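You operate a simulated robot arm through the tools that you are given. There is no shell and no other tool.

You run a simulated robot arm. Do the job below in one go: nothing can be reset, and whatever is moved stays where it is left.

Task
Start a STONE firing at 1230 C.
Fine: set it with the arrow buttons; lid latched; one press of start; leave the hold knob.
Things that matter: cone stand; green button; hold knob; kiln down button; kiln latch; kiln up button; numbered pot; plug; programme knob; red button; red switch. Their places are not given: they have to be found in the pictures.

Only the result counts: the job must be done as asked and must still hold three seconds after the hand-in. Knocking over, shifting, dropping, spilling or breaking anything else fails it. Lids that push on must go on centred and level and be pressed home; caps that screw on are set level and turned clockwise until they are tight.

Robot
A 6-joint arm with a two-finger parallel gripper, fixed in place. Base frame: the origin is on the floor under the middle of its stand, x ahead of it, y to its left, z up. Lengths are in m, angles in degrees, forces in N, time in s.
With the tool pointing down near the work surface it reaches from about 0.24 to 0.64 m from the base axis. Its first joint turns from -66.0 to 66.0 degrees. Payload 2.7 kg.
The TCP is the grasp point between the finger pads, 0.023 m short of the fingertips. In the tool frame z runs along the fingers and y along their closing line. The gripper opens to 0.094 m. The fingers are 0.038 m wide and 0.01 m thick; the gripper's body (0.054 by 0.096 m) begins 0.039 m behind the TCP.
Orientation is that of the tool frame in the base frame, as a unit quaternion [x, y, z, w]. With the fingers straight down and closing along the base's y, the tool's x points along the base's -x, its y along +y and its z along -z.

Tools
- The arm moves only by the tool servo_tool. Its arguments are lists of equal length, an entry for each row: "delta_pos": the shift along the base's x, y, z in m, a list of three; "rotation": the turn, a rotation vector about the base's x, y, z in degrees, a list of three. In form: {"delta_pos": [[x, y, z], ...], "rotation": [[ax, ay, az], ...]}. A call has 1 to 20 rows; each row is the pose to reach, as a shift and turn from the pose commanded when the call began. "gripper" is the opening, from 0 (shut) to 1 (fully open), set as the call begins (left out, the last holds). Rows are played at 5 a second. More than 0.05 m and 8.6 degrees between two rows, or a gripper value outside its range, and nothing of the call is played. A pose out of reach is approached as far as the arm can. The call stops where the force on the tool passes 40 N (or 10 N more than at its start, if that is more) or the arm is blocked; 0.2 s more then pass. Each finger travels about 0.045 m/s and halts on what it meets, pressing with about 33 N; the grip force reading is that of the motor and also rises with nothing between the fingers. The clock runs only during rows and for 0.2 s after the last one: add rows that repeat a pose to give the fingers time. It gives the time, the measured TCP pose, the force on the tool (base axes), the opening and the grip force at its end, in the units of the frame above (readings bear some noise), with the torque about the TCP (base axes, N m) and any sound that the robot's microphone picked up.
- Cameras (640 x 400 px; columns grow to the right, rows downward): "scene" is fixed at [0.079, -0.4237, 1.4273]; the picture's right is [0.76, -0.65, 0.00], its down [-0.31, -0.36, -0.88] and it looks along [0.57, 0.67, -0.48] (base axes); focal length 360 px, centre (320, 200). "wrist" rides on the gripper at [0.086, 0.016, -0.074] in the tool frame; the picture's right is [-0.18, 0.98, 0.00], its down [-0.58, -0.11, -0.81] and it looks along [-0.79, -0.15, 0.59] (tool axes); focal length 243 px, centre (320, 200).
- capture(camera): a new picture of that camera. No time passes.
- probe_pixels(camera, pixels): for up to 12 pixels [column, row] of the newest picture of that camera ("zoom" is the newest enlarged one), the place [x, y, z] in the base frame of the surface seen there, good to about 0.002 m, but the place of the scene camera against the robot may be out by one fixed shift of up to 0.025 m in any direction. No time passes.
- zoom(camera, box): a new picture of the part [left, top, right, bottom] of that camera's present view, enlarged. No time passes.
- close_job(): hands the job in; it is judged then, once.

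Unless the task says otherwise, let go and move clear before handing in.

The tools are called as name(argument=value, ...) on one line, values as JSON. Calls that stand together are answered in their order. servo_tool: Moves the arm, as the interface text tells. Its arguments: {"type":"object","properties":{"delta_pos":{"type":"array"},"rotation":{"type":"array"},"gripper":{"type":"number"}},"required":["delta_pos","rotation"]} The other tools are called the same way: capture (camera) takes a picture; probe_pixels (camera, pixels) gives the place of the surface under pixels of a picture; zoom (camera, box) takes an enlarged picture of a part of a camera's view; close_job () hands the job in.

At the start:

```text
t: 0.0
ee_pos: [0.4184, 0.0544, 1.187]
tcp_rot: [0.0, 1.0, -0.001, 0.001]
ft_force: [0.3, 1.0, 0.6]
torque: [0.0, 0.0, -0.01]
gripper_width: 0.094
finger_force: 0.0
```

scene: 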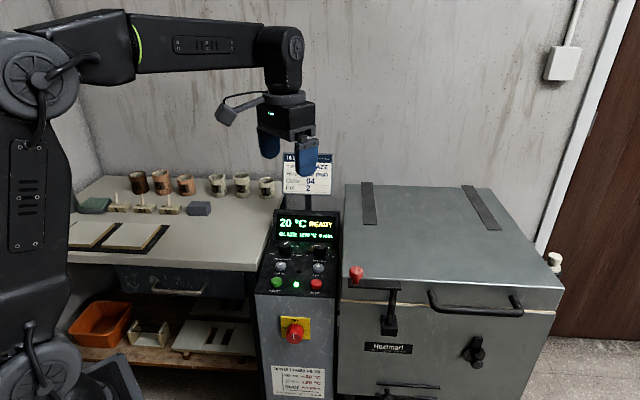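
wrist: 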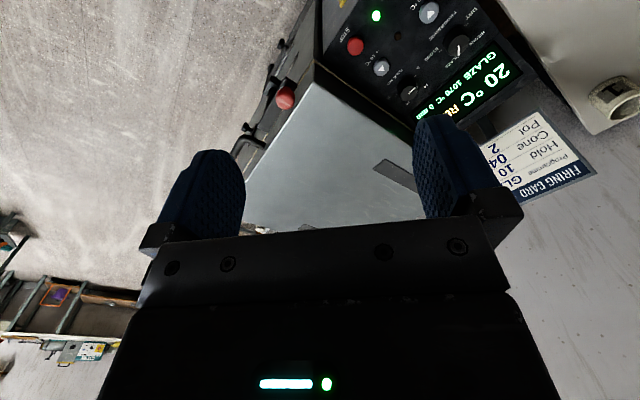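

The scene shows a control pedestal (display near pixel 305,230) with knobs and buttons, and the kiln with a red-knobbed latch near (355,272). I'll zoom in to read the details.

zoom(camera="scene", box=[250, 200, 350, 300])

zoom(camera="scene", box=[330, 240, 530, 365])

zoom(camera="scene", box=[60, 140, 350, 320])

zoom(camera="scene", box=[250, 300, 350, 400])

zoom(camera="wrist", box=[300, 0, 640, 220])

```text
4.00 times, centred on (300, 250) of scene
```

zoom: 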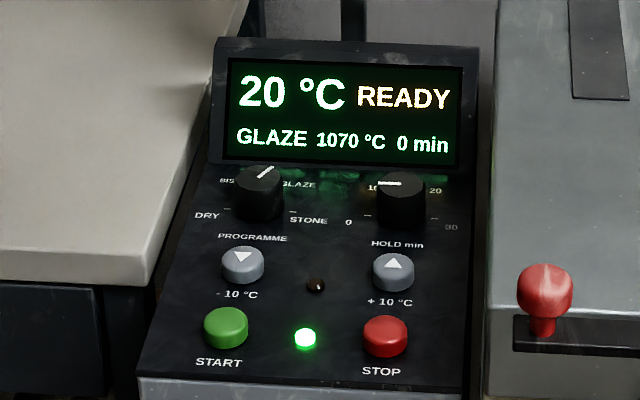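

```text
3.20 times, centred on (430, 302) of scene
```

zoom: 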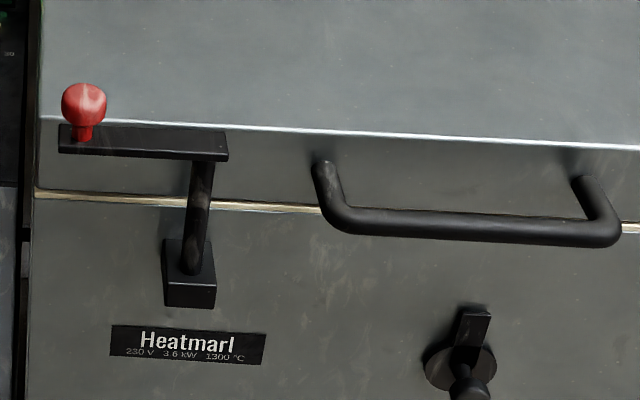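

```text
2.21 times, centred on (205, 230) of scene
```

zoom: 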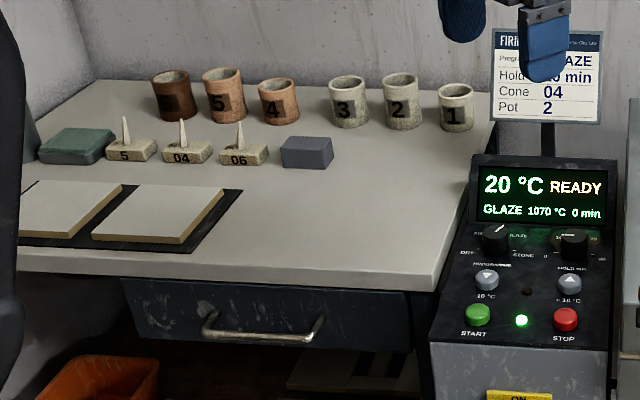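

```text
4.00 times, centred on (300, 350) of scene
```

zoom: 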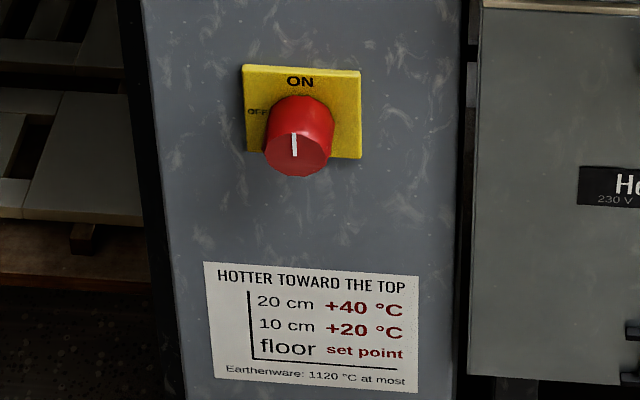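

```text
1.82 times, centred on (470, 110) of wrist
```

zoom: 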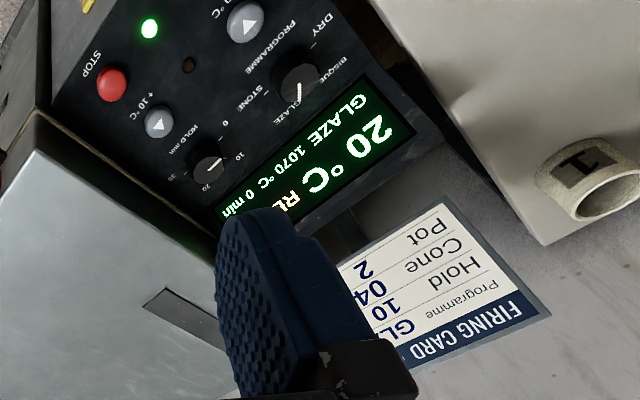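

The panel is readable: programme knob points at GLAZE, display shows GLAZE 1070 °C 0 min, and the latch lever sits at (355,272). I'll probe the newest wrist zoom and the scene for locations.

probe_pixels(camera="zoom", pixels=[[111, 78], [159, 120], [208, 162], [298, 85], [245, 22], [149, 28], [189, 65], [230, 110], [400, 130], [220, 205], [30, 160], [60, 10]])

probe_pixels(camera="scene", pixels=[[316, 283], [318, 267], [320, 248], [285, 247], [280, 265], [277, 281], [296, 284], [299, 271], [356, 270], [356, 282], [390, 285], [389, 325]])

```text
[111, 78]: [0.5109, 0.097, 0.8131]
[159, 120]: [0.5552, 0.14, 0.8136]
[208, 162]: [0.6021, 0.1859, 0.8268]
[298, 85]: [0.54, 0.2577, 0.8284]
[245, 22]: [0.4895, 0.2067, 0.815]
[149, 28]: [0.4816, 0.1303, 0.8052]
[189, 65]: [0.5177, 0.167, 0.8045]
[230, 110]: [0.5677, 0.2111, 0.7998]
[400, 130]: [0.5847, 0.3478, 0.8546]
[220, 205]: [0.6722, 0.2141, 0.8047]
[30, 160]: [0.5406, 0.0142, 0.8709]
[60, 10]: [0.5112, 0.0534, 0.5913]
```

```text
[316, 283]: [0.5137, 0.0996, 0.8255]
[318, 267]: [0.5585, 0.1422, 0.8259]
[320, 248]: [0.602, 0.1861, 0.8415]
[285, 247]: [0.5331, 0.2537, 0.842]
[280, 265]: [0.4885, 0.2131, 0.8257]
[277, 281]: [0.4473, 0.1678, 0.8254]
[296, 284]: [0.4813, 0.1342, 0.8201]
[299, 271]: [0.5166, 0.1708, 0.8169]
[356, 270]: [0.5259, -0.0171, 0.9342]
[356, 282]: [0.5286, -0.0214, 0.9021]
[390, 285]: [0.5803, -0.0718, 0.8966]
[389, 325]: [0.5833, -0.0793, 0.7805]
```

Wrist probes put the panel surface at z≈0.80 with the panel yawed 45°, and the scene camera reads about 0.013 m too high. I'll move the arm down and right for a closer look at the latch near (0.55,-0.05).

servo_tool(delta_pos=[[-0.005, -0.029, -0.034], [-0.009, -0.057, -0.068], [-0.014, -0.086, -0.102], [-0.018, -0.114, -0.137]], rotation=[[0, 0, 0], [0, 0, 0], [0, 0, 0], [0, 0, 0]])

capture(camera="wrist")

capture(camera="scene")

```text
t: 1.0
ee_pos: [0.4032, -0.0613, 1.0503]
tcp_rot: [0.0, 1.0, 0.0, 0.002]
ft_force: [0.1, 0.1, -0.3]
torque: [-0.01, 0.0, -0.01]
gripper_width: 0.0941
finger_force: 0.1
```

```text
taken
```

wrist: 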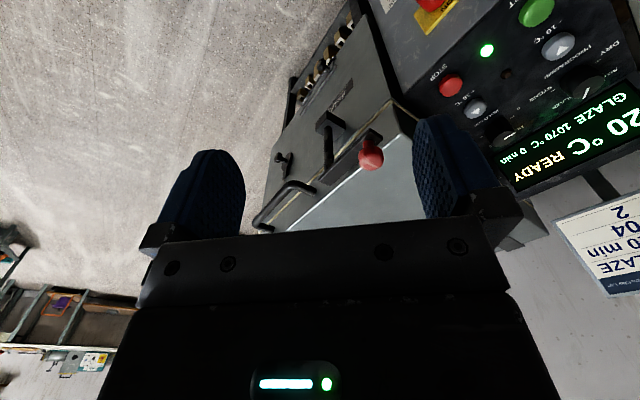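

```text
taken
```

scene: 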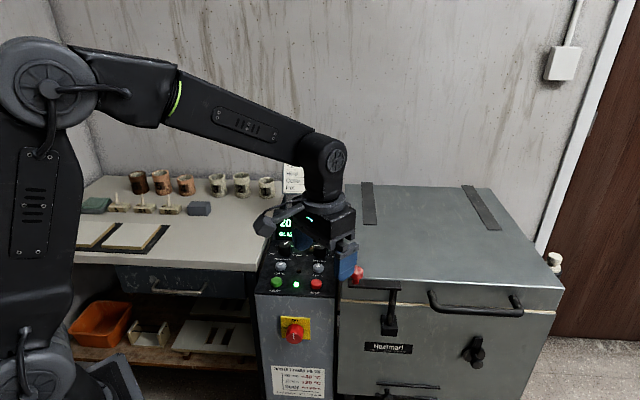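

zoom(camera="wrist", box=[260, 60, 440, 240])

probe_pixels(camera="wrist", pixels=[[372, 155], [370, 138], [375, 130], [331, 120], [328, 150], [350, 185], [397, 110], [451, 86], [476, 108], [510, 132], [581, 90], [538, 12]])

```text
2.22 times, centred on (350, 150) of wrist
```

zoom: 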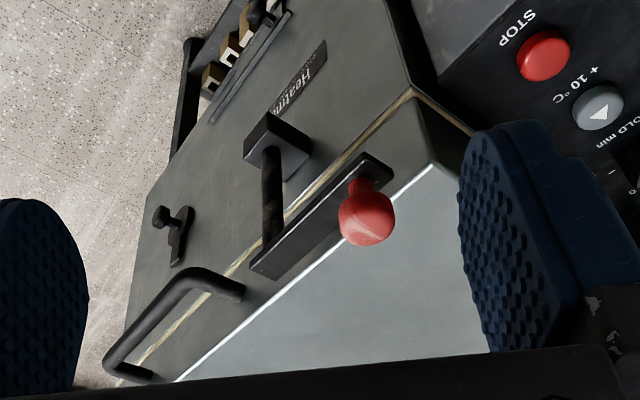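

```text
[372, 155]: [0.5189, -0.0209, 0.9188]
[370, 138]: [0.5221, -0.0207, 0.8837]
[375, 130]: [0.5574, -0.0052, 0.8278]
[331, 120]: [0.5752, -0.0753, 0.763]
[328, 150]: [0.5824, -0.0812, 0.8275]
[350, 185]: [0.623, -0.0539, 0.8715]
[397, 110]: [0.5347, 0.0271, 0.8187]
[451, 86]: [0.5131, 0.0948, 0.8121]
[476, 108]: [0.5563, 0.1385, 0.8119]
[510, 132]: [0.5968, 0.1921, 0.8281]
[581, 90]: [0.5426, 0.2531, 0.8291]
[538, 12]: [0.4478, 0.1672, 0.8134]
```

The latch arm runs along the lid front (knob about (0.530,-0.020,0.908), pivot about (0.589,-0.081)) and not over the lid, so it is open. I'll shut the gripper, yaw −90° and move above a spot just in front of the knob.

servo_tool(delta_pos=[[0.007, 0.003, -0.006], [0.015, 0.007, -0.013], [0.022, 0.01, -0.02], [0.03, 0.014, -0.027], [0.037, 0.017, -0.033], [0.045, 0.02, -0.04], [0.052, 0.024, -0.046], [0.06, 0.027, -0.053], [0.067, 0.031, -0.06], [0.075, 0.034, -0.067], [0.082, 0.037, -0.074], [0.09, 0.041, -0.08], [0.09, 0.041, -0.08]], rotation=[[0, 0, -7.5], [0, 0, -15], [0, 0, -22.5], [0, 0, -30], [0, 0, -37.5], [0, 0, -45], [0, 0, -52.5], [0, 0, -60], [0, 0, -67.5], [0, 0, -75], [0, 0, -82.5], [0, 0, -90], [0, 0, -90]], gripper=0)

capture(camera="wrist")

capture(camera="scene")

```text
t: 3.8
ee_pos: [0.4917, -0.0184, 0.9696]
tcp_rot: [0.708, 0.707, 0.0, 0.0]
ft_force: [0.0, 0.4, 0.3]
torque: [0.01, 0.02, 0.0]
gripper_width: 0.0002
finger_force: 33.1
```

```text
taken
```

wrist: 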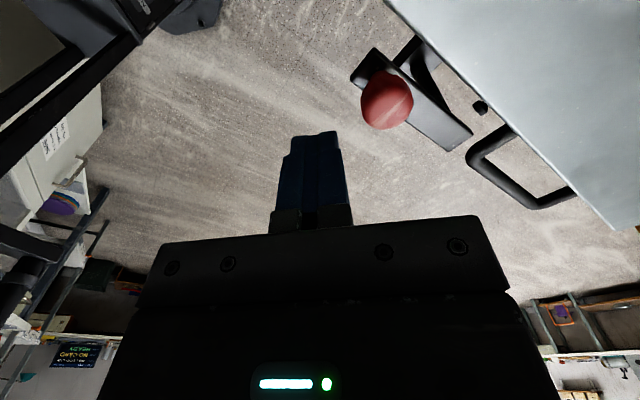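

```text
taken
```

scene: 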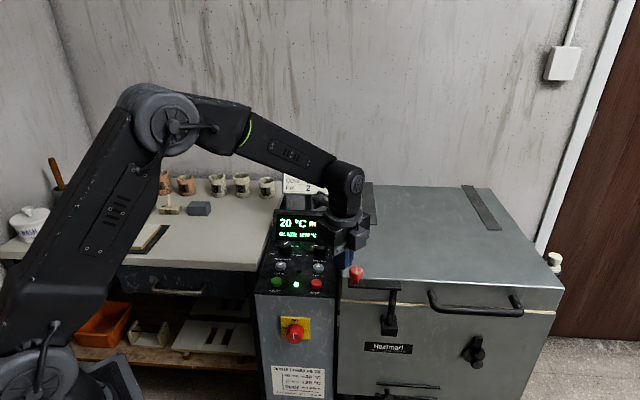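

The wrist view now shows the red knob at about (387,98) and the fingertip at (314,140). I'll probe the knob, arm and pivot from this close view before descending.

probe_pixels(camera="wrist", pixels=[[387, 90], [387, 105], [365, 100], [408, 98], [388, 128], [372, 58], [358, 78], [440, 120], [462, 138], [424, 62], [440, 50], [520, 80]])

zoom(camera="wrist", box=[270, 0, 500, 160])

```text
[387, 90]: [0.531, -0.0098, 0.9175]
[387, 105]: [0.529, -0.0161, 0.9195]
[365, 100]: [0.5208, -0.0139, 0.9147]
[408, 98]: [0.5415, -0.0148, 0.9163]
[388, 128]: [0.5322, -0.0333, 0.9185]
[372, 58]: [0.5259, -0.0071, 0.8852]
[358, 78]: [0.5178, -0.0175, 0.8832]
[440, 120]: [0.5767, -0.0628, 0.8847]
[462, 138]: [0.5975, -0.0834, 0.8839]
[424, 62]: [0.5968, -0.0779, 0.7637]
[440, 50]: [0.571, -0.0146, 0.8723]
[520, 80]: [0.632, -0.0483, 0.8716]
```

```text
2.50 times, centred on (385, 80) of wrist
```

zoom: 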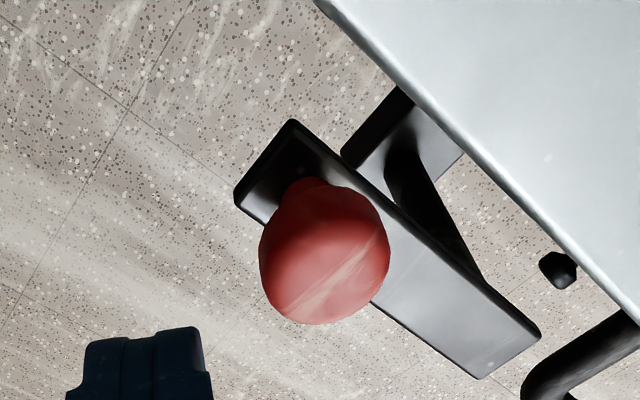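

The knob centre is confirmed near (0.531,-0.020) with its top at about 0.922, the arm top at 0.884 and the lid at 0.872. I'll lower the shut fingers in front of the knob, then nudge until nearly touching.

servo_tool(delta_pos=[[0, 0, -0.02], [0, 0, -0.04], [0, 0, -0.055], [0.006, 0, -0.055], [0.012, 0, -0.055]], rotation=[[0, 0, 0], [0, 0, 0], [0, 0, 0], [0, 0, 0], [0, 0, 0]])

capture(camera="wrist")

```text
t: 5.0
ee_pos: [0.5029, -0.0194, 0.9143]
tcp_rot: [0.707, 0.707, 0.0, 0.0]
ft_force: [-0.8, -0.8, 0.2]
torque: [0.0, -0.02, -0.03]
gripper_width: 0.0
finger_force: 33.0
```

```text
taken
```

wrist: 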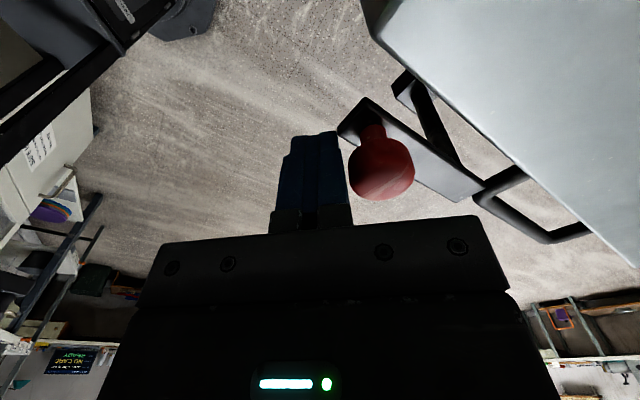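

The finger face is right beside the knob (gap near pixel 348,165) with no contact force. I'll push along the arc through the first ~40° and look.

servo_tool(delta_pos=[[0.004, 0.0, 0], [0.01, 0.0045, 0], [0.0155, 0.009, 0], [0.022, 0.0127, 0], [0.028, 0.016, 0], [0.035, 0.0185, 0], [0.0415, 0.0206, 0], [0.0485, 0.022, 0], [0.0555, 0.0228, 0]], rotation=[[0, 0, 0], [0, 0, 0], [0, 0, 0], [0, 0, 0], [0, 0, 0], [0, 0, 0], [0, 0, 0], [0, 0, 0], [0, 0, 0]])

capture(camera="wrist")

capture(camera="scene")

```text
t: 7.0
ee_pos: [0.5581, 0.0053, 0.9149]
tcp_rot: [0.707, 0.708, 0.0, -0.001]
ft_force: [-0.7, -0.2, 0.6]
torque: [-0.01, 0.0, -0.04]
gripper_width: 0.0
finger_force: 33.0
```

```text
taken
```

wrist: 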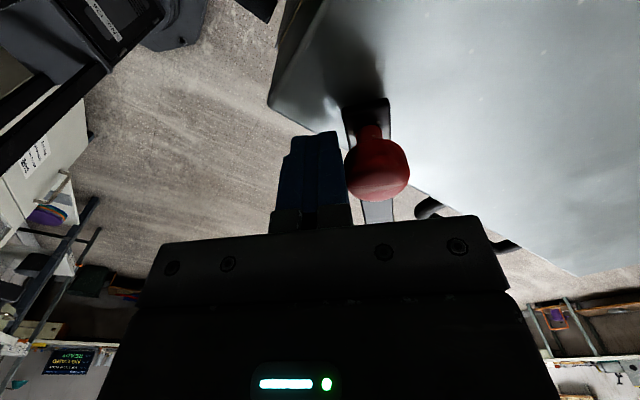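

```text
taken
```

scene: 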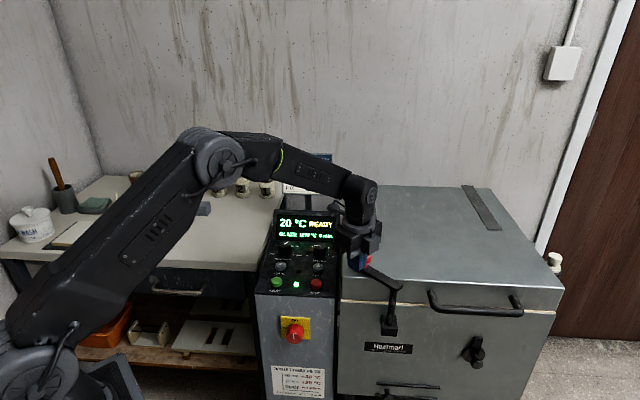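

The latch arm has swung about 40° with light force, and its knob sits now at (377,165) over the lid corner. I'll continue the arc toward 90°.

servo_tool(delta_pos=[[0.0072, 0.0002, 0], [0.0144, -0.0002, 0], [0.0215, -0.0012, 0], [0.0284, -0.0029, 0], [0.0352, -0.0052, 0], [0.0417, -0.008, 0], [0.048, -0.0115, 0], [0.054, -0.0155, 0], [0.0596, -0.02, 0], [0.0648, -0.0248, 0]], rotation=[[0, 0, 0], [0, 0, 0], [0, 0, 0], [0, 0, 0], [0, 0, 0], [0, 0, 0], [0, 0, 0], [0, 0, 0], [0, 0, 0], [0, 0, 0]])

capture(camera="wrist")

capture(camera="scene")

```text
t: 9.2
ee_pos: [0.6235, -0.0214, 0.9143]
tcp_rot: [0.707, 0.707, 0.0, -0.001]
ft_force: [-5.6, 1.7, 2.1]
torque: [0.03, -0.03, 0.03]
gripper_width: 0.0
finger_force: 32.7
```

```text
taken
```

wrist: 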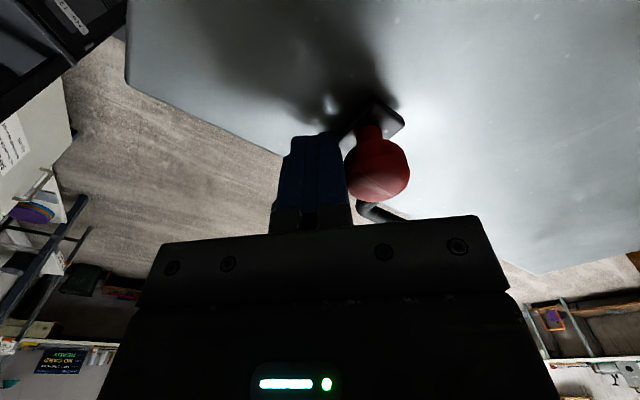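

```text
taken
```

scene: 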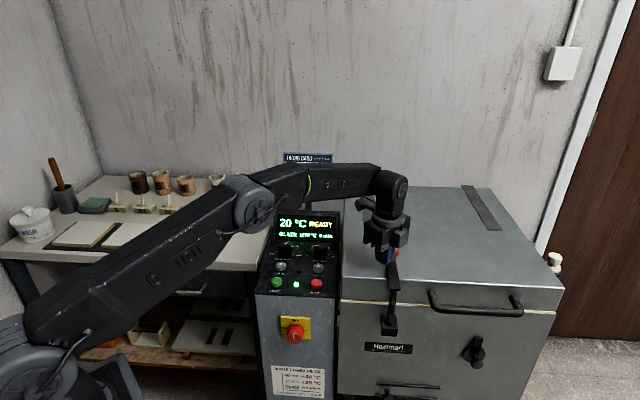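

The force rose to about 5.6 N, so the latch is near its stop at roughly 90°. I'll push slightly further to find whether it has reached the end.

servo_tool(delta_pos=[[0.002, -0.002, 0], [0.004, -0.004, 0], [0.006, -0.006, 0]], rotation=[[0, 0, 0], [0, 0, 0], [0, 0, 0]])

capture(camera="wrist")

zoom(camera="scene", box=[320, 200, 480, 340])

```text
t: 9.8
ee_pos: [0.6237, -0.0211, 0.9139]
tcp_rot: [0.706, 0.708, -0.004, -0.007]
ft_force: [-16.5, 2.4, 6.2]
torque: [-0.02, -0.08, 0.02]
gripper_width: 0.0
finger_force: 33.0
stopped in row 3: the force on the tool passed its limit at 44 N (the readings are from after the stop); the commanded pose is now the measured one
```

```text
taken
```

wrist: 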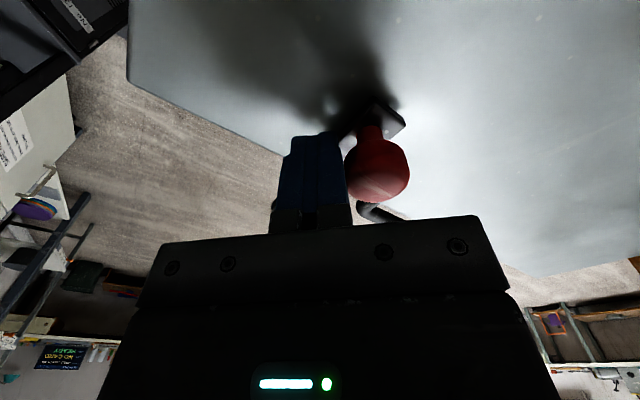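

```text
2.86 times, centred on (400, 270) of scene
```

zoom: 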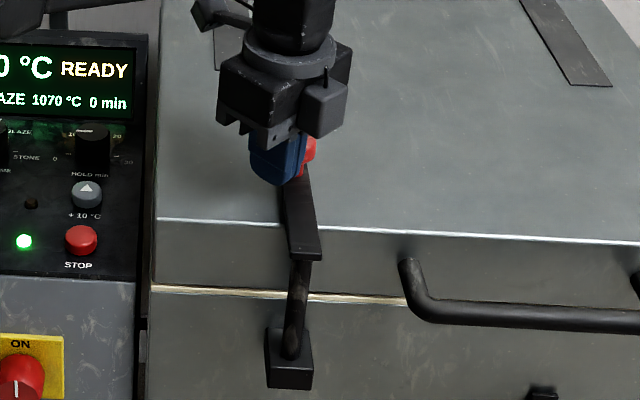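

The latch hit a hard stop (44 N) with the arm lying over the lid, so the lid is latched. I'll back off and rise clear before opening the gripper.

servo_tool(delta_pos=[[-0.006, 0.004, 0], [-0.012, 0.006, 0], [-0.014, 0.006, 0.04], [-0.014, 0.006, 0.085]], rotation=[[0, 0, 0], [0, 0, 0], [0, 0, 0], [0, 0, 0]])

servo_tool(delta_pos=[[-0.012, 0.006, 0.0], [-0.024, 0.012, 0.0], [-0.036, 0.018, 0.0], [-0.048, 0.024, 0.0], [-0.06, 0.03, 0.0], [-0.072, 0.036, 0.0], [-0.084, 0.042, 0.0], [-0.096, 0.048, 0.0], [-0.108, 0.054, 0.0], [-0.12, 0.06, 0.0], [-0.132, 0.066, 0.005], [-0.144, 0.072, 0.01], [-0.156, 0.078, 0.015], [-0.168, 0.084, 0.02], [-0.18, 0.09, 0.025], [-0.186, 0.094, 0.03]], rotation=[[0, 0, 7.5], [0, 0, 15], [0, 0, 22.5], [0, 0, 30], [0, 0, 37.5], [0, 0, 45], [0, 0, 52.5], [0, 0, 60], [0, 0, 67.5], [0, 0, 75], [0, 0, 82.5], [0, 0, 90], [0, 0, 97.5], [0, 0, 105], [0, 0, 112.5], [0, 0, 120]], gripper=1)

capture(camera="wrist")

capture(camera="scene")

```text
t: 10.8
ee_pos: [0.6107, -0.0154, 0.9981]
tcp_rot: [0.706, 0.708, -0.003, -0.006]
ft_force: [0.1, -0.3, -0.1]
torque: [0.01, -0.05, -0.02]
gripper_width: 0.0
finger_force: 32.8
```

```text
t: 14.2
ee_pos: [0.4242, 0.0793, 1.0278]
tcp_rot: [-0.262, 0.965, -0.006, 0.0]
ft_force: [0.7, 0.6, -0.5]
torque: [0.04, 0.02, 0.01]
gripper_width: 0.094
finger_force: 0.0
```

```text
taken
```

wrist: 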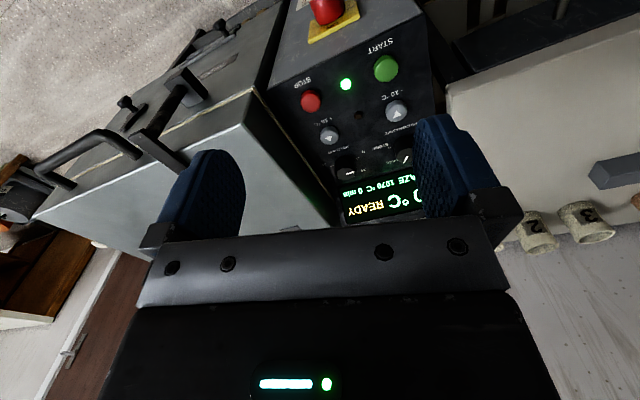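

```text
taken
```

scene: 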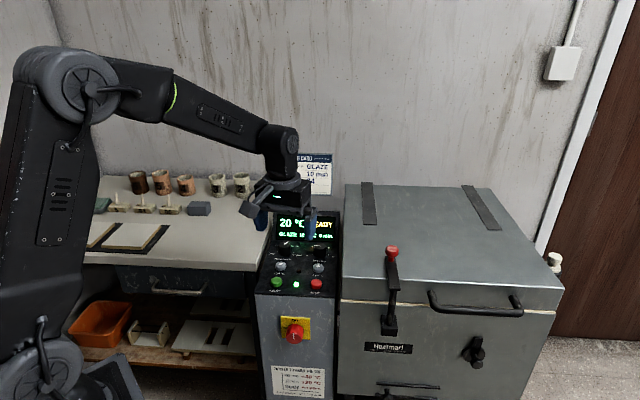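

The latch arm now lies back over the lid (scene 392,265). I'll zoom into the panel in the wrist view and probe the knobs and display.

zoom(camera="wrist", box=[260, 40, 460, 225])

zoom(camera="scene", box=[330, 220, 450, 340])

zoom(camera="wrist", box=[320, 110, 440, 225])

```text
2.16 times, centred on (360, 132) of wrist
```

zoom: 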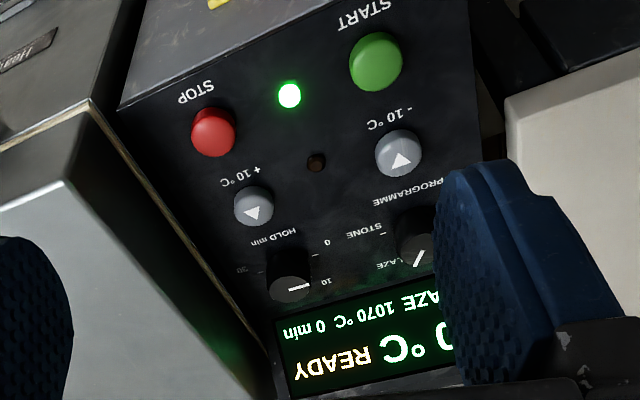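

```text
3.33 times, centred on (390, 280) of scene
```

zoom: 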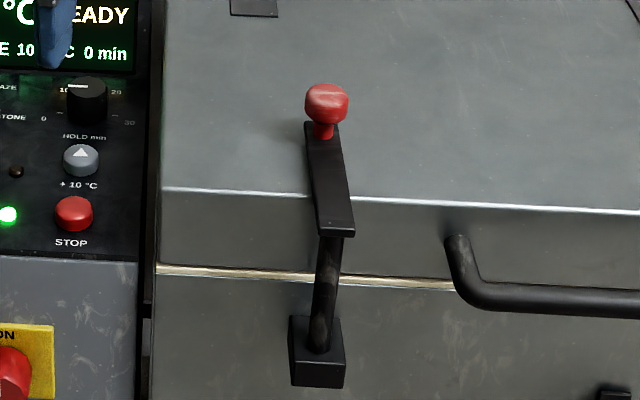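

```text
3.48 times, centred on (380, 168) of wrist
```

zoom: 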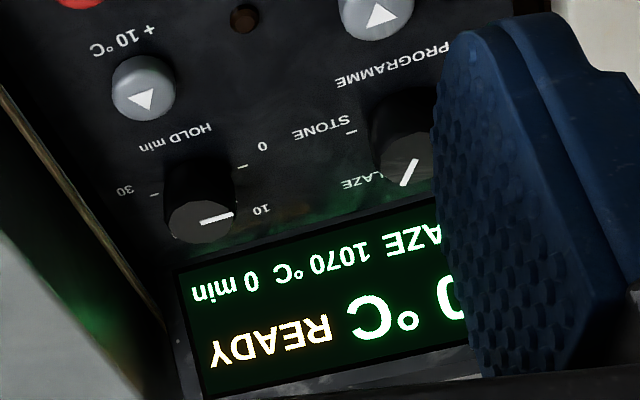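

The finger hides part of the programme knob at (405,155). I'll shift the arm left and yaw 15° more so the knob sits between the fingers in view.

servo_tool(delta_pos=[[-0.01, 0.03, 0.01], [-0.02, 0.06, 0.02], [-0.02, 0.07, 0.03]], rotation=[[0, 0, 5], [0, 0, 10], [0, 0, 15]])

capture(camera="wrist")

zoom(camera="wrist", box=[230, 60, 430, 230])

```text
t: 15.0
ee_pos: [0.4036, 0.1477, 1.0585]
tcp_rot: [-0.384, 0.923, -0.007, 0.001]
ft_force: [0.2, -0.2, -1.0]
torque: [-0.01, -0.03, 0.01]
gripper_width: 0.094
finger_force: 0.1
```

```text
taken
```

wrist: 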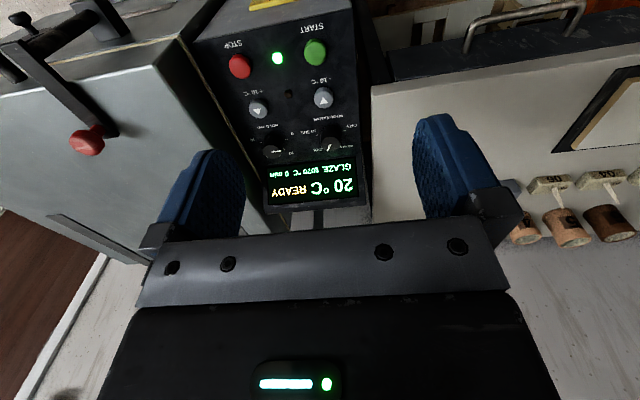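

```text
2.35 times, centred on (330, 145) of wrist
```

zoom: 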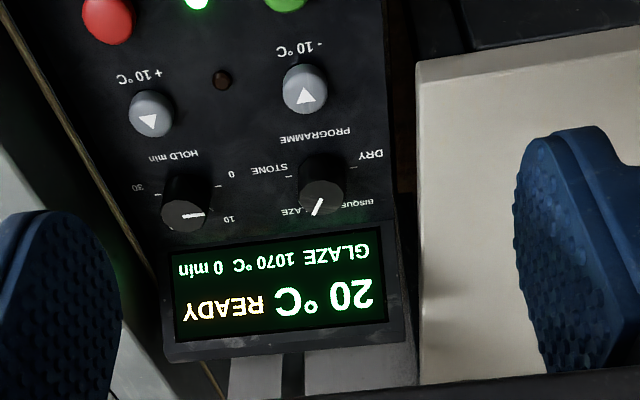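

The programme knob's top is at zoom (322,197) with its pointer toward GLAZE, and the STONE tick at (289,177). I'll probe knobs, ticks, and display edges.

probe_pixels(camera="zoom", pixels=[[322, 195], [322, 199], [316, 213], [300, 196], [344, 195], [289, 177], [353, 167], [270, 242], [360, 232], [275, 330], [165, 345], [405, 320]])

zoom(camera="wrist", box=[290, 110, 370, 170])

```text
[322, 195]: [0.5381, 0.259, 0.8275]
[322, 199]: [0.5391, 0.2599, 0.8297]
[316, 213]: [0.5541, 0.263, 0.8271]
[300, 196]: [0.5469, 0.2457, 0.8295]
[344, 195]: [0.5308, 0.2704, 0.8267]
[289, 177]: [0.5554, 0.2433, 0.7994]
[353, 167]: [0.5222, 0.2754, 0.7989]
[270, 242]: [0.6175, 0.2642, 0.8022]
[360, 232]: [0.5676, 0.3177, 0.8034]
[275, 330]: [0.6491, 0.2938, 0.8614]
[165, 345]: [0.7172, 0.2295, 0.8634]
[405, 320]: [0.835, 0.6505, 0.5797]
```

```text
6.67 times, centred on (330, 140) of wrist
```

zoom: 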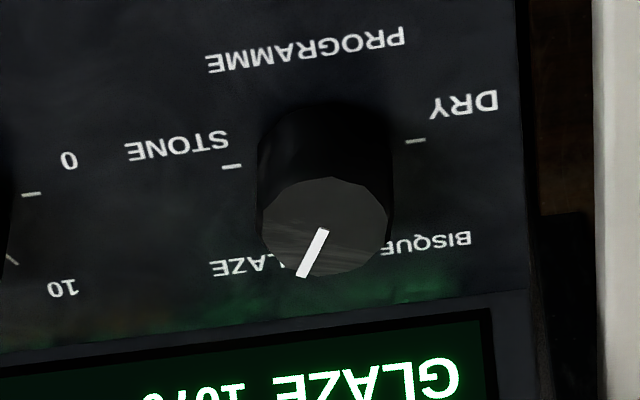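

I'll probe the knob top ellipse, pointer ends and ticks in this sharper zoom.

probe_pixels(camera="zoom", pixels=[[326, 226], [304, 273], [323, 233], [266, 225], [384, 228], [335, 182], [316, 272], [232, 166], [415, 141], [200, 335], [480, 310], [320, 120]])

```text
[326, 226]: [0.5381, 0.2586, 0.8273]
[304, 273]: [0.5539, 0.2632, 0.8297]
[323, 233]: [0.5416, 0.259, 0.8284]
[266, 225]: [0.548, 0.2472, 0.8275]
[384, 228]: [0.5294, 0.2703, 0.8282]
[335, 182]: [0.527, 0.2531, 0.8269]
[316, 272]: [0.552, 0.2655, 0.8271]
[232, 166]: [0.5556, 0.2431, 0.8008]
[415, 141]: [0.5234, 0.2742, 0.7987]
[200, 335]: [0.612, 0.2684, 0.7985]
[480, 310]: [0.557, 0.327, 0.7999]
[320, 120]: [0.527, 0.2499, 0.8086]
```

The geometry resolves cleanly: knob centre (0.539,0.259), radius 0.015, top 0.828, pointer at panel +30° (GLAZE), and STONE tick at +90°, so a 60° clockwise turn is needed. I'll move above the knob with the gripper half open.

servo_tool(delta_pos=[[0.022, 0.018, -0.02], [0.045, 0.037, -0.04], [0.068, 0.056, -0.06], [0.09, 0.075, -0.085], [0.113, 0.093, -0.11], [0.1354, 0.1113, -0.135], [0.1354, 0.1113, -0.1585], [0.1354, 0.1113, -0.1585]], rotation=[[0, 0, 0], [0, 0, 0], [0, 0, 0], [0, 0, 0], [0, 0, 0], [0, 0, 0], [0, 0, 0], [0, 0, 0]], gripper=0.55)

capture(camera="wrist")

capture(camera="scene")

```text
t: 16.8
ee_pos: [0.5423, 0.2634, 0.8993]
tcp_rot: [-0.385, 0.923, -0.007, 0.001]
ft_force: [0.5, 1.4, -0.1]
torque: [0.01, 0.01, -0.01]
gripper_width: 0.0515
finger_force: 0.0
```

```text
taken
```

wrist: 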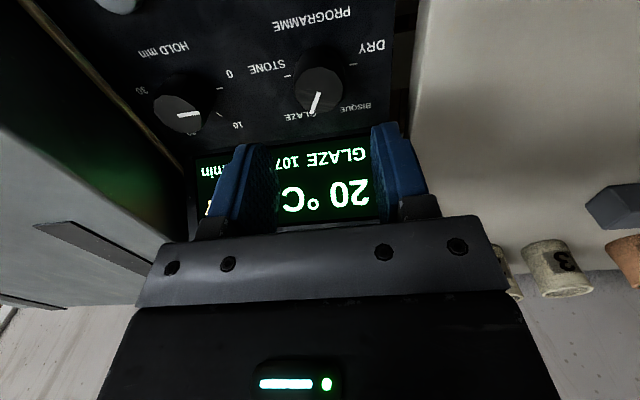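

```text
taken
```

scene: 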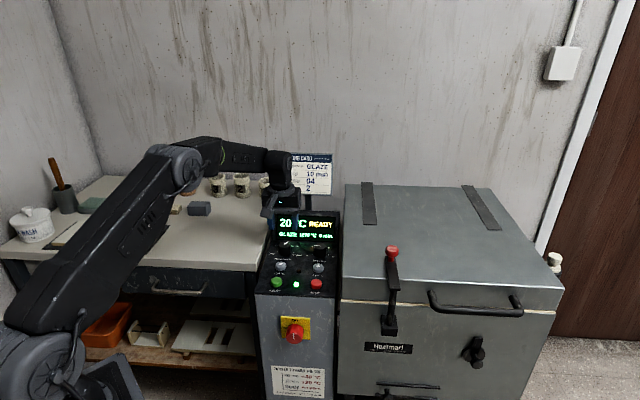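

TCP reads (0.542,0.263), slightly past the knob. I'll re-probe the knob top at (319,90) from here to refine the alignment.

zoom(camera="wrist", box=[270, 40, 370, 130])

```text
4.44 times, centred on (320, 85) of wrist
```

zoom: 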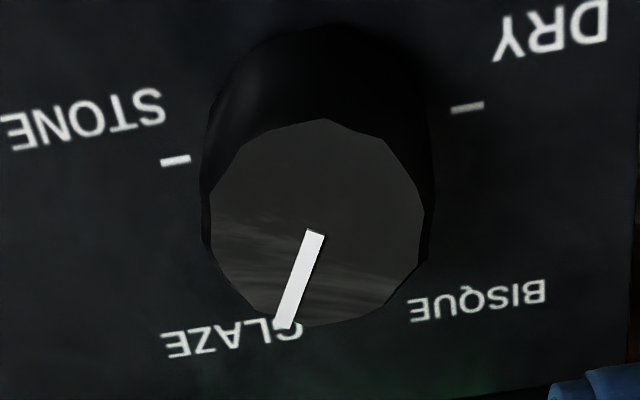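

probe_pixels(camera="zoom", pixels=[[216, 220], [420, 215], [325, 124], [310, 322], [250, 150], [400, 280], [318, 225], [282, 320], [314, 235], [175, 160], [468, 107], [245, 300]])

```text
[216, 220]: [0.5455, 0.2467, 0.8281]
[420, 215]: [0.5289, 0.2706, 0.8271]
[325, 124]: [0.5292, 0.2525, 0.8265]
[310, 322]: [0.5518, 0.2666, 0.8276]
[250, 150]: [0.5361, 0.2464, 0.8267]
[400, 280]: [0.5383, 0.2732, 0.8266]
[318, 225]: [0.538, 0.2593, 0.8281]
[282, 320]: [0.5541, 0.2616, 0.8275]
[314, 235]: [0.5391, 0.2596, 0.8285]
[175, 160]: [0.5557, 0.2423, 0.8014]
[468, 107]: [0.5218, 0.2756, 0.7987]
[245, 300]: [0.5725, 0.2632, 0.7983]
```

The knob centre is refined to (0.539,0.259). I'll hold still for a moment to get a settled TCP reading before descending.

servo_tool(delta_pos=[[0, 0, 0], [0, 0, 0]], rotation=[[0, 0, 0], [0, 0, 0]])

servo_tool(delta_pos=[[0, 0, 0]], rotation=[[0, 0, 0]])

```text
t: 17.4
ee_pos: [0.5413, 0.2626, 0.9003]
tcp_rot: [-0.385, 0.923, -0.007, 0.0]
ft_force: [0.9, 0.5, -0.2]
torque: [-0.01, 0.03, 0.02]
gripper_width: 0.0516
finger_force: 0.0
```

```text
t: 17.8
ee_pos: [0.544, 0.2636, 0.9004]
tcp_rot: [-0.384, 0.923, -0.006, 0.0]
ft_force: [-0.1, -0.1, -0.1]
torque: [-0.05, -0.03, 0.03]
gripper_width: 0.0518
finger_force: 0.0
```

Settled TCP is about (0.5425,0.263), so I'll correct by (-0.0035,-0.004), take out the small 0.7° tilt, and lower the fingers around the knob.

servo_tool(delta_pos=[[-0.0035, -0.004, -0.01], [-0.0035, -0.004, -0.03], [-0.0035, -0.004, -0.05], [-0.0035, -0.004, -0.06], [-0.0035, -0.004, -0.07], [-0.0035, -0.004, -0.07]], rotation=[[0.74, 0.3, 0], [0.74, 0.3, 0], [0.74, 0.3, 0], [0.74, 0.3, 0], [0.74, 0.3, 0], [0.74, 0.3, 0]])

capture(camera="wrist")

zoom(camera="scene", box=[250, 170, 350, 300])

```text
t: 19.2
ee_pos: [0.5367, 0.2564, 0.8302]
tcp_rot: [-0.384, 0.924, 0.0, 0.001]
ft_force: [0.7, -1.2, -0.6]
torque: [0.0, 0.04, 0.0]
gripper_width: 0.0517
finger_force: 0.1
```

```text
taken
```

wrist: 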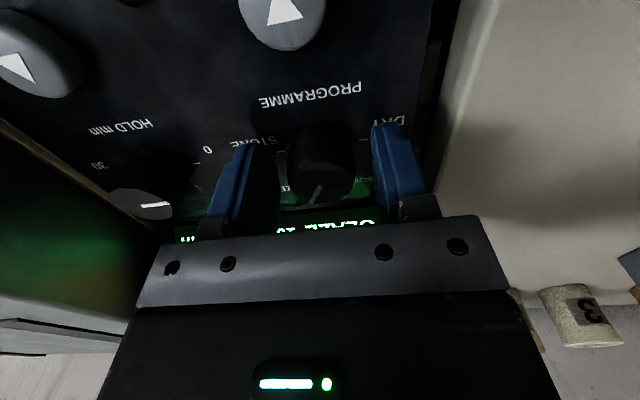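

```text
3.08 times, centred on (300, 235) of scene
```

zoom: 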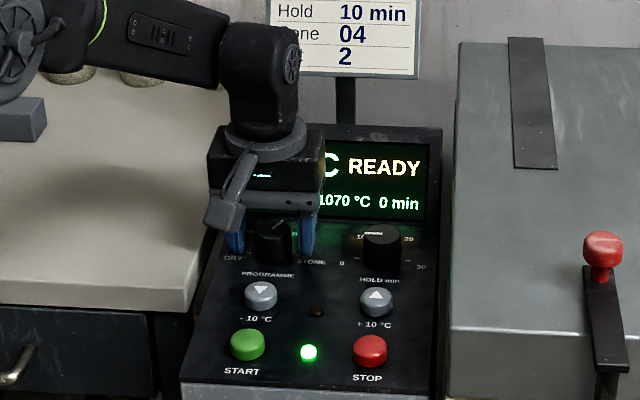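

The fingers straddle the knob (wrist 245 and 400, knob at 318) with no contact. I'll nudge 3 mm toward the knob centre and settle before closing.

servo_tool(delta_pos=[[0.002, 0.0025, 0], [0.002, 0.0025, 0], [0.002, 0.0025, 0]], rotation=[[0, 0, 0], [0, 0, 0], [0, 0, 0]])

servo_tool(delta_pos=[[0, 0, 0], [0, 0, 0], [0, 0, 0], [0, 0, 0]], rotation=[[0, 0, 0], [0, 0, 0], [0, 0, 0], [0, 0, 0]], gripper=0.25)

```text
t: 20.0
ee_pos: [0.5379, 0.2582, 0.8309]
tcp_rot: [-0.384, 0.923, 0.0, 0.001]
ft_force: [0.2, 0.7, 0.2]
torque: [-0.03, 0.02, -0.02]
gripper_width: 0.0517
finger_force: 0.0
```

```text
t: 21.0
ee_pos: [0.5392, 0.2584, 0.8297]
tcp_rot: [-0.385, 0.923, 0.002, 0.002]
ft_force: [2.3, -0.8, -0.9]
torque: [-0.03, -0.06, 0.0]
gripper_width: 0.0331
finger_force: 44.9
```

The gripper holds the knob at 0.033 m width. I'll turn it 60° clockwise in 7.5° steps.

servo_tool(delta_pos=[[0, 0, 0], [0, 0, 0], [0, 0, 0], [0, 0, 0], [0, 0, 0], [0, 0, 0], [0, 0, 0], [0, 0, 0], [0, 0, 0]], rotation=[[0, 0, -7.5], [0, 0, -15], [0, 0, -22.5], [0, 0, -30], [0, 0, -37.5], [0, 0, -45], [0, 0, -52.5], [0, 0, -60], [0, 0, -60]])

capture(camera="wrist")

zoom(camera="scene", box=[250, 170, 350, 300])

```text
t: 23.0
ee_pos: [0.5385, 0.2588, 0.8299]
tcp_rot: [0.129, 0.992, 0.001, 0.002]
ft_force: [1.9, 14.6, -8.2]
torque: [0.47, -0.25, 0.02]
gripper_width: 0.0328
finger_force: 45.0
```

```text
taken
```

wrist: 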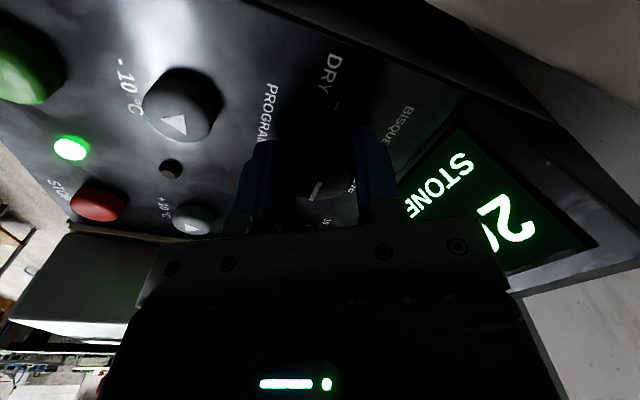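

```text
3.08 times, centred on (300, 235) of scene
```

zoom: 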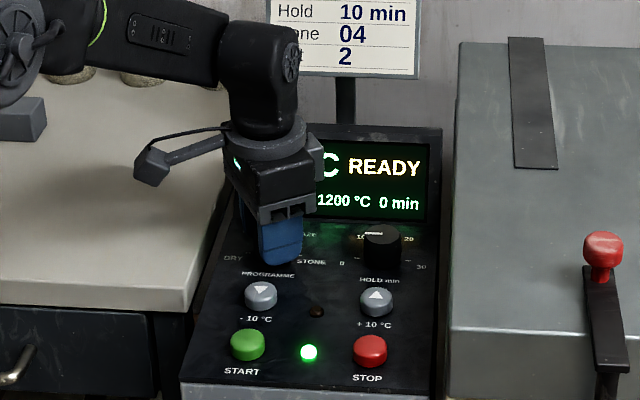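

The display now reads STONE 1200 °C 0 min. I'll release the knob, then rise straight up.

servo_tool(delta_pos=[[0, 0, 0], [0, 0, 0], [0, 0, 0], [0, 0, 0]], rotation=[[0, 0, -60], [0, 0, -60], [0, 0, -60], [0, 0, -60]], gripper=0.55)

```text
refused: row 1 steps farther than a row can; nothing moved
```

servo_tool(delta_pos=[[0, 0, 0], [0, 0, 0], [0, 0, 0]], rotation=[[0, 0, 0], [0, 0, 0], [0, 0, 0]], gripper=0.55)

servo_tool(delta_pos=[[0, 0, 0.02], [0, 0, 0.05], [0, 0, 0.09], [0, 0, 0.13]], rotation=[[0, 0, 0], [0, 0, 0], [0, 0, 0], [0, 0, 0]])

capture(camera="wrist")

zoom(camera="scene", box=[250, 200, 350, 300])

```text
t: 23.8
ee_pos: [0.5391, 0.2572, 0.8298]
tcp_rot: [0.128, 0.992, 0.0, 0.0]
ft_force: [0.2, -0.6, 0.0]
torque: [0.01, 0.0, -0.01]
gripper_width: 0.0518
finger_force: 0.0
```

```text
t: 24.8
ee_pos: [0.54, 0.2574, 0.9608]
tcp_rot: [0.129, 0.992, 0.0, 0.001]
ft_force: [0.0, 1.4, -0.2]
torque: [-0.02, 0.02, 0.01]
gripper_width: 0.0519
finger_force: 0.0
```

```text
taken
```

wrist: 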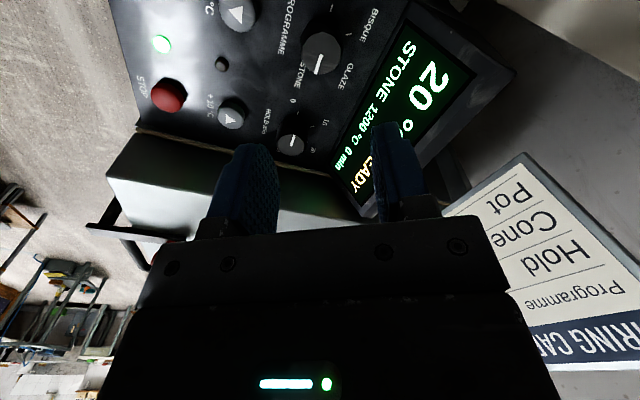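

```text
4.00 times, centred on (300, 250) of scene
```

zoom: 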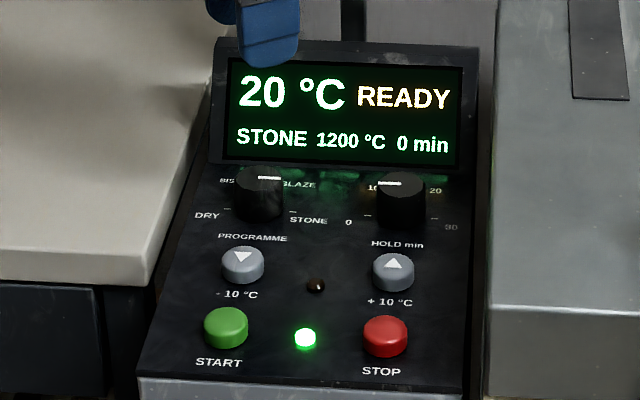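

STONE 1200 °C is set and the hold knob is unchanged. Before pressing +10 °C three times, I'll probe the + button (wrist 231,113) and START (off view) more finely.

zoom(camera="wrist", box=[130, 60, 300, 170])

```text
3.64 times, centred on (215, 115) of wrist
```

zoom: 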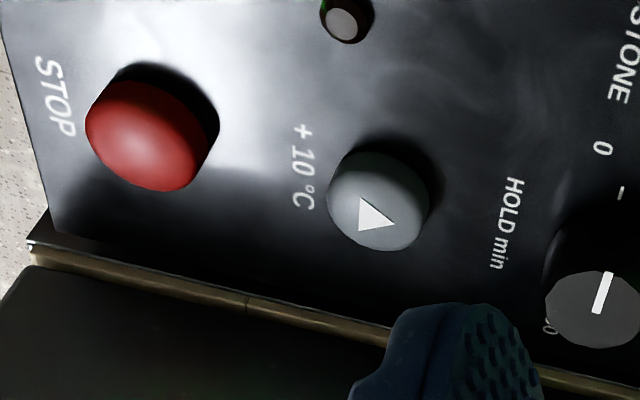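

probe_pixels(camera="zoom", pixels=[[372, 205], [335, 195], [415, 225], [385, 165], [362, 238], [145, 135], [345, 22], [592, 312], [598, 290], [180, 255], [430, 150], [250, 250]])

```text
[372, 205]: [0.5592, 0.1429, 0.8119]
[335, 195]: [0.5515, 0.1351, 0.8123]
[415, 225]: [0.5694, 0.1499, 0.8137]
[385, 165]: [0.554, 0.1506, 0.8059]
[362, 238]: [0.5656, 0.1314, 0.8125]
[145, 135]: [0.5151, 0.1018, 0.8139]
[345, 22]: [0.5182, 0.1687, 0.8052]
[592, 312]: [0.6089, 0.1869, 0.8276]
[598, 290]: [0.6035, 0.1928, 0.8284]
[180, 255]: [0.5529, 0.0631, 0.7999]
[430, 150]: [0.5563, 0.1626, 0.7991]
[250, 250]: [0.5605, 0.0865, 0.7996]
```

The + button's top centre is about (0.558,0.141,0.812). I'll shut the gripper, yaw −30° more, and move above the button.

servo_tool(delta_pos=[[0.004, -0.024, 0], [0.008, -0.048, 0], [0.012, -0.072, 0], [0.015, -0.095, -0.01], [0.018, -0.1164, -0.03], [0.018, -0.1164, -0.06], [0.018, -0.1164, -0.09], [0.018, -0.1164, -0.105], [0.018, -0.1164, -0.105]], rotation=[[0, 0, -7.5], [0, 0, -15], [0, 0, -22.5], [0, 0, -30], [0, 0, -30], [0, 0, -30], [0, 0, -30], [0, 0, -30], [0, 0, -30]], gripper=0)

capture(camera="wrist")

zoom(camera="scene", box=[250, 180, 370, 300])

```text
t: 26.8
ee_pos: [0.5573, 0.1422, 0.8552]
tcp_rot: [0.381, 0.925, 0.0, 0.001]
ft_force: [0.8, -0.2, 0.5]
torque: [-0.01, -0.01, 0.02]
gripper_width: 0.0
finger_force: 32.9
```

```text
taken
```

wrist: 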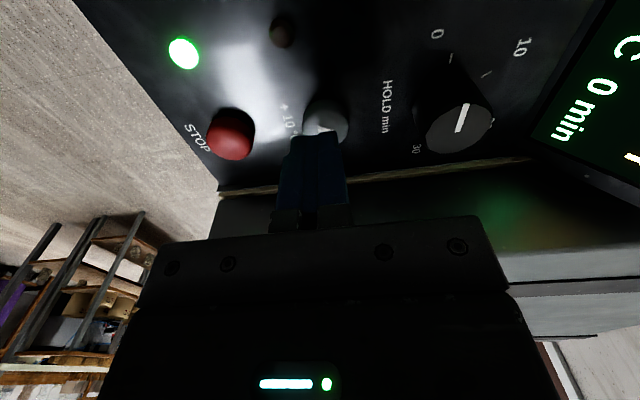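

```text
3.33 times, centred on (310, 240) of scene
```

zoom: 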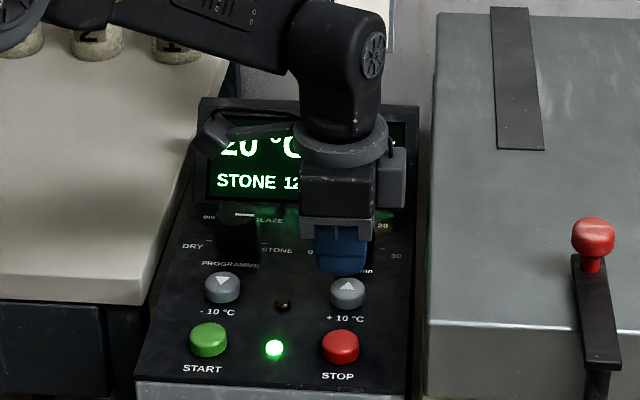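

The fingertip is right above the + button (scene zoom 342,270 vs button 348,287). I'll make a first short press about 4 mm deep and come back up, then check the display.

servo_tool(delta_pos=[[0, 0, -0.012], [0, 0, -0.019], [0, 0, -0.024], [0, 0, -0.015], [0, 0, 0]], rotation=[[0, 0, 0], [0, 0, 0], [0, 0, 0], [0, 0, 0], [0, 0, 0]])

capture(camera="wrist")

zoom(camera="scene", box=[250, 200, 350, 300])

```text
t: 28.0
ee_pos: [0.556, 0.1411, 0.8556]
tcp_rot: [0.381, 0.925, 0.0, 0.001]
ft_force: [-0.1, 0.0, 0.7]
torque: [0.02, 0.03, 0.02]
gripper_width: 0.0001
finger_force: 33.1
heard: click
```

```text
taken
```

wrist: 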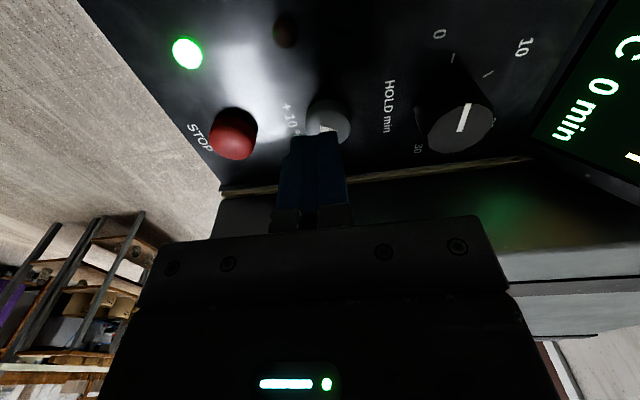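

```text
4.00 times, centred on (300, 250) of scene
```

zoom: 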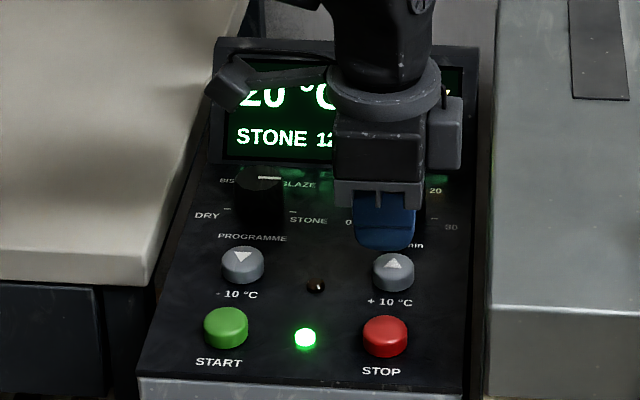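

A click was heard, but the hand covers the digits. I'll rise 0.14 m to read the display.

servo_tool(delta_pos=[[0, 0, 0.04], [0, 0, 0.08], [0, 0, 0.12], [0, 0, 0.16]], rotation=[[0, 0, 0], [0, 0, 0], [0, 0, 0], [0, 0, 0]])

zoom(camera="scene", box=[250, 180, 350, 280])

capture(camera="wrist")

```text
t: 29.0
ee_pos: [0.5588, 0.1406, 1.0165]
tcp_rot: [0.381, 0.924, -0.001, 0.001]
ft_force: [0.9, -0.4, 0.3]
torque: [-0.03, 0.0, -0.01]
gripper_width: 0.0001
finger_force: 33.5
```

```text
4.00 times, centred on (300, 230) of scene
```

zoom: 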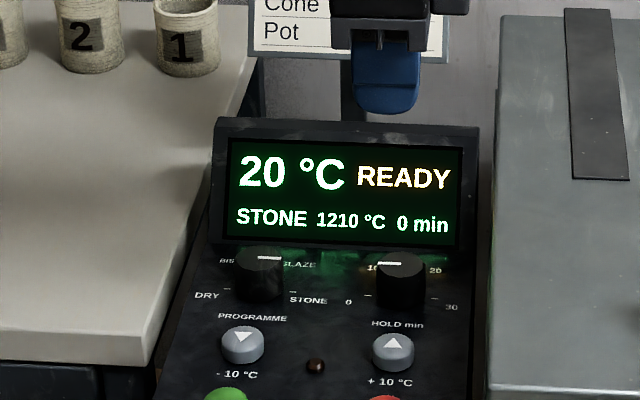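

```text
taken
```

wrist: 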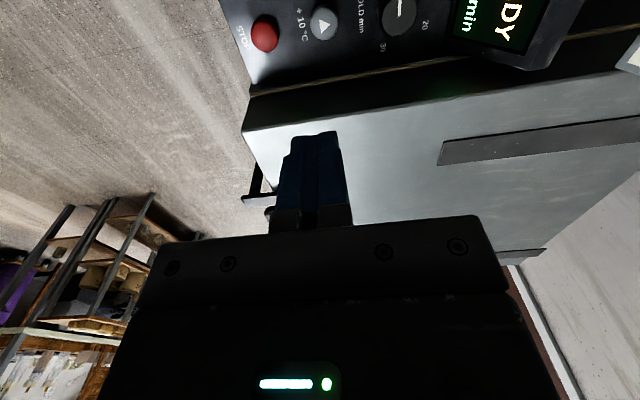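

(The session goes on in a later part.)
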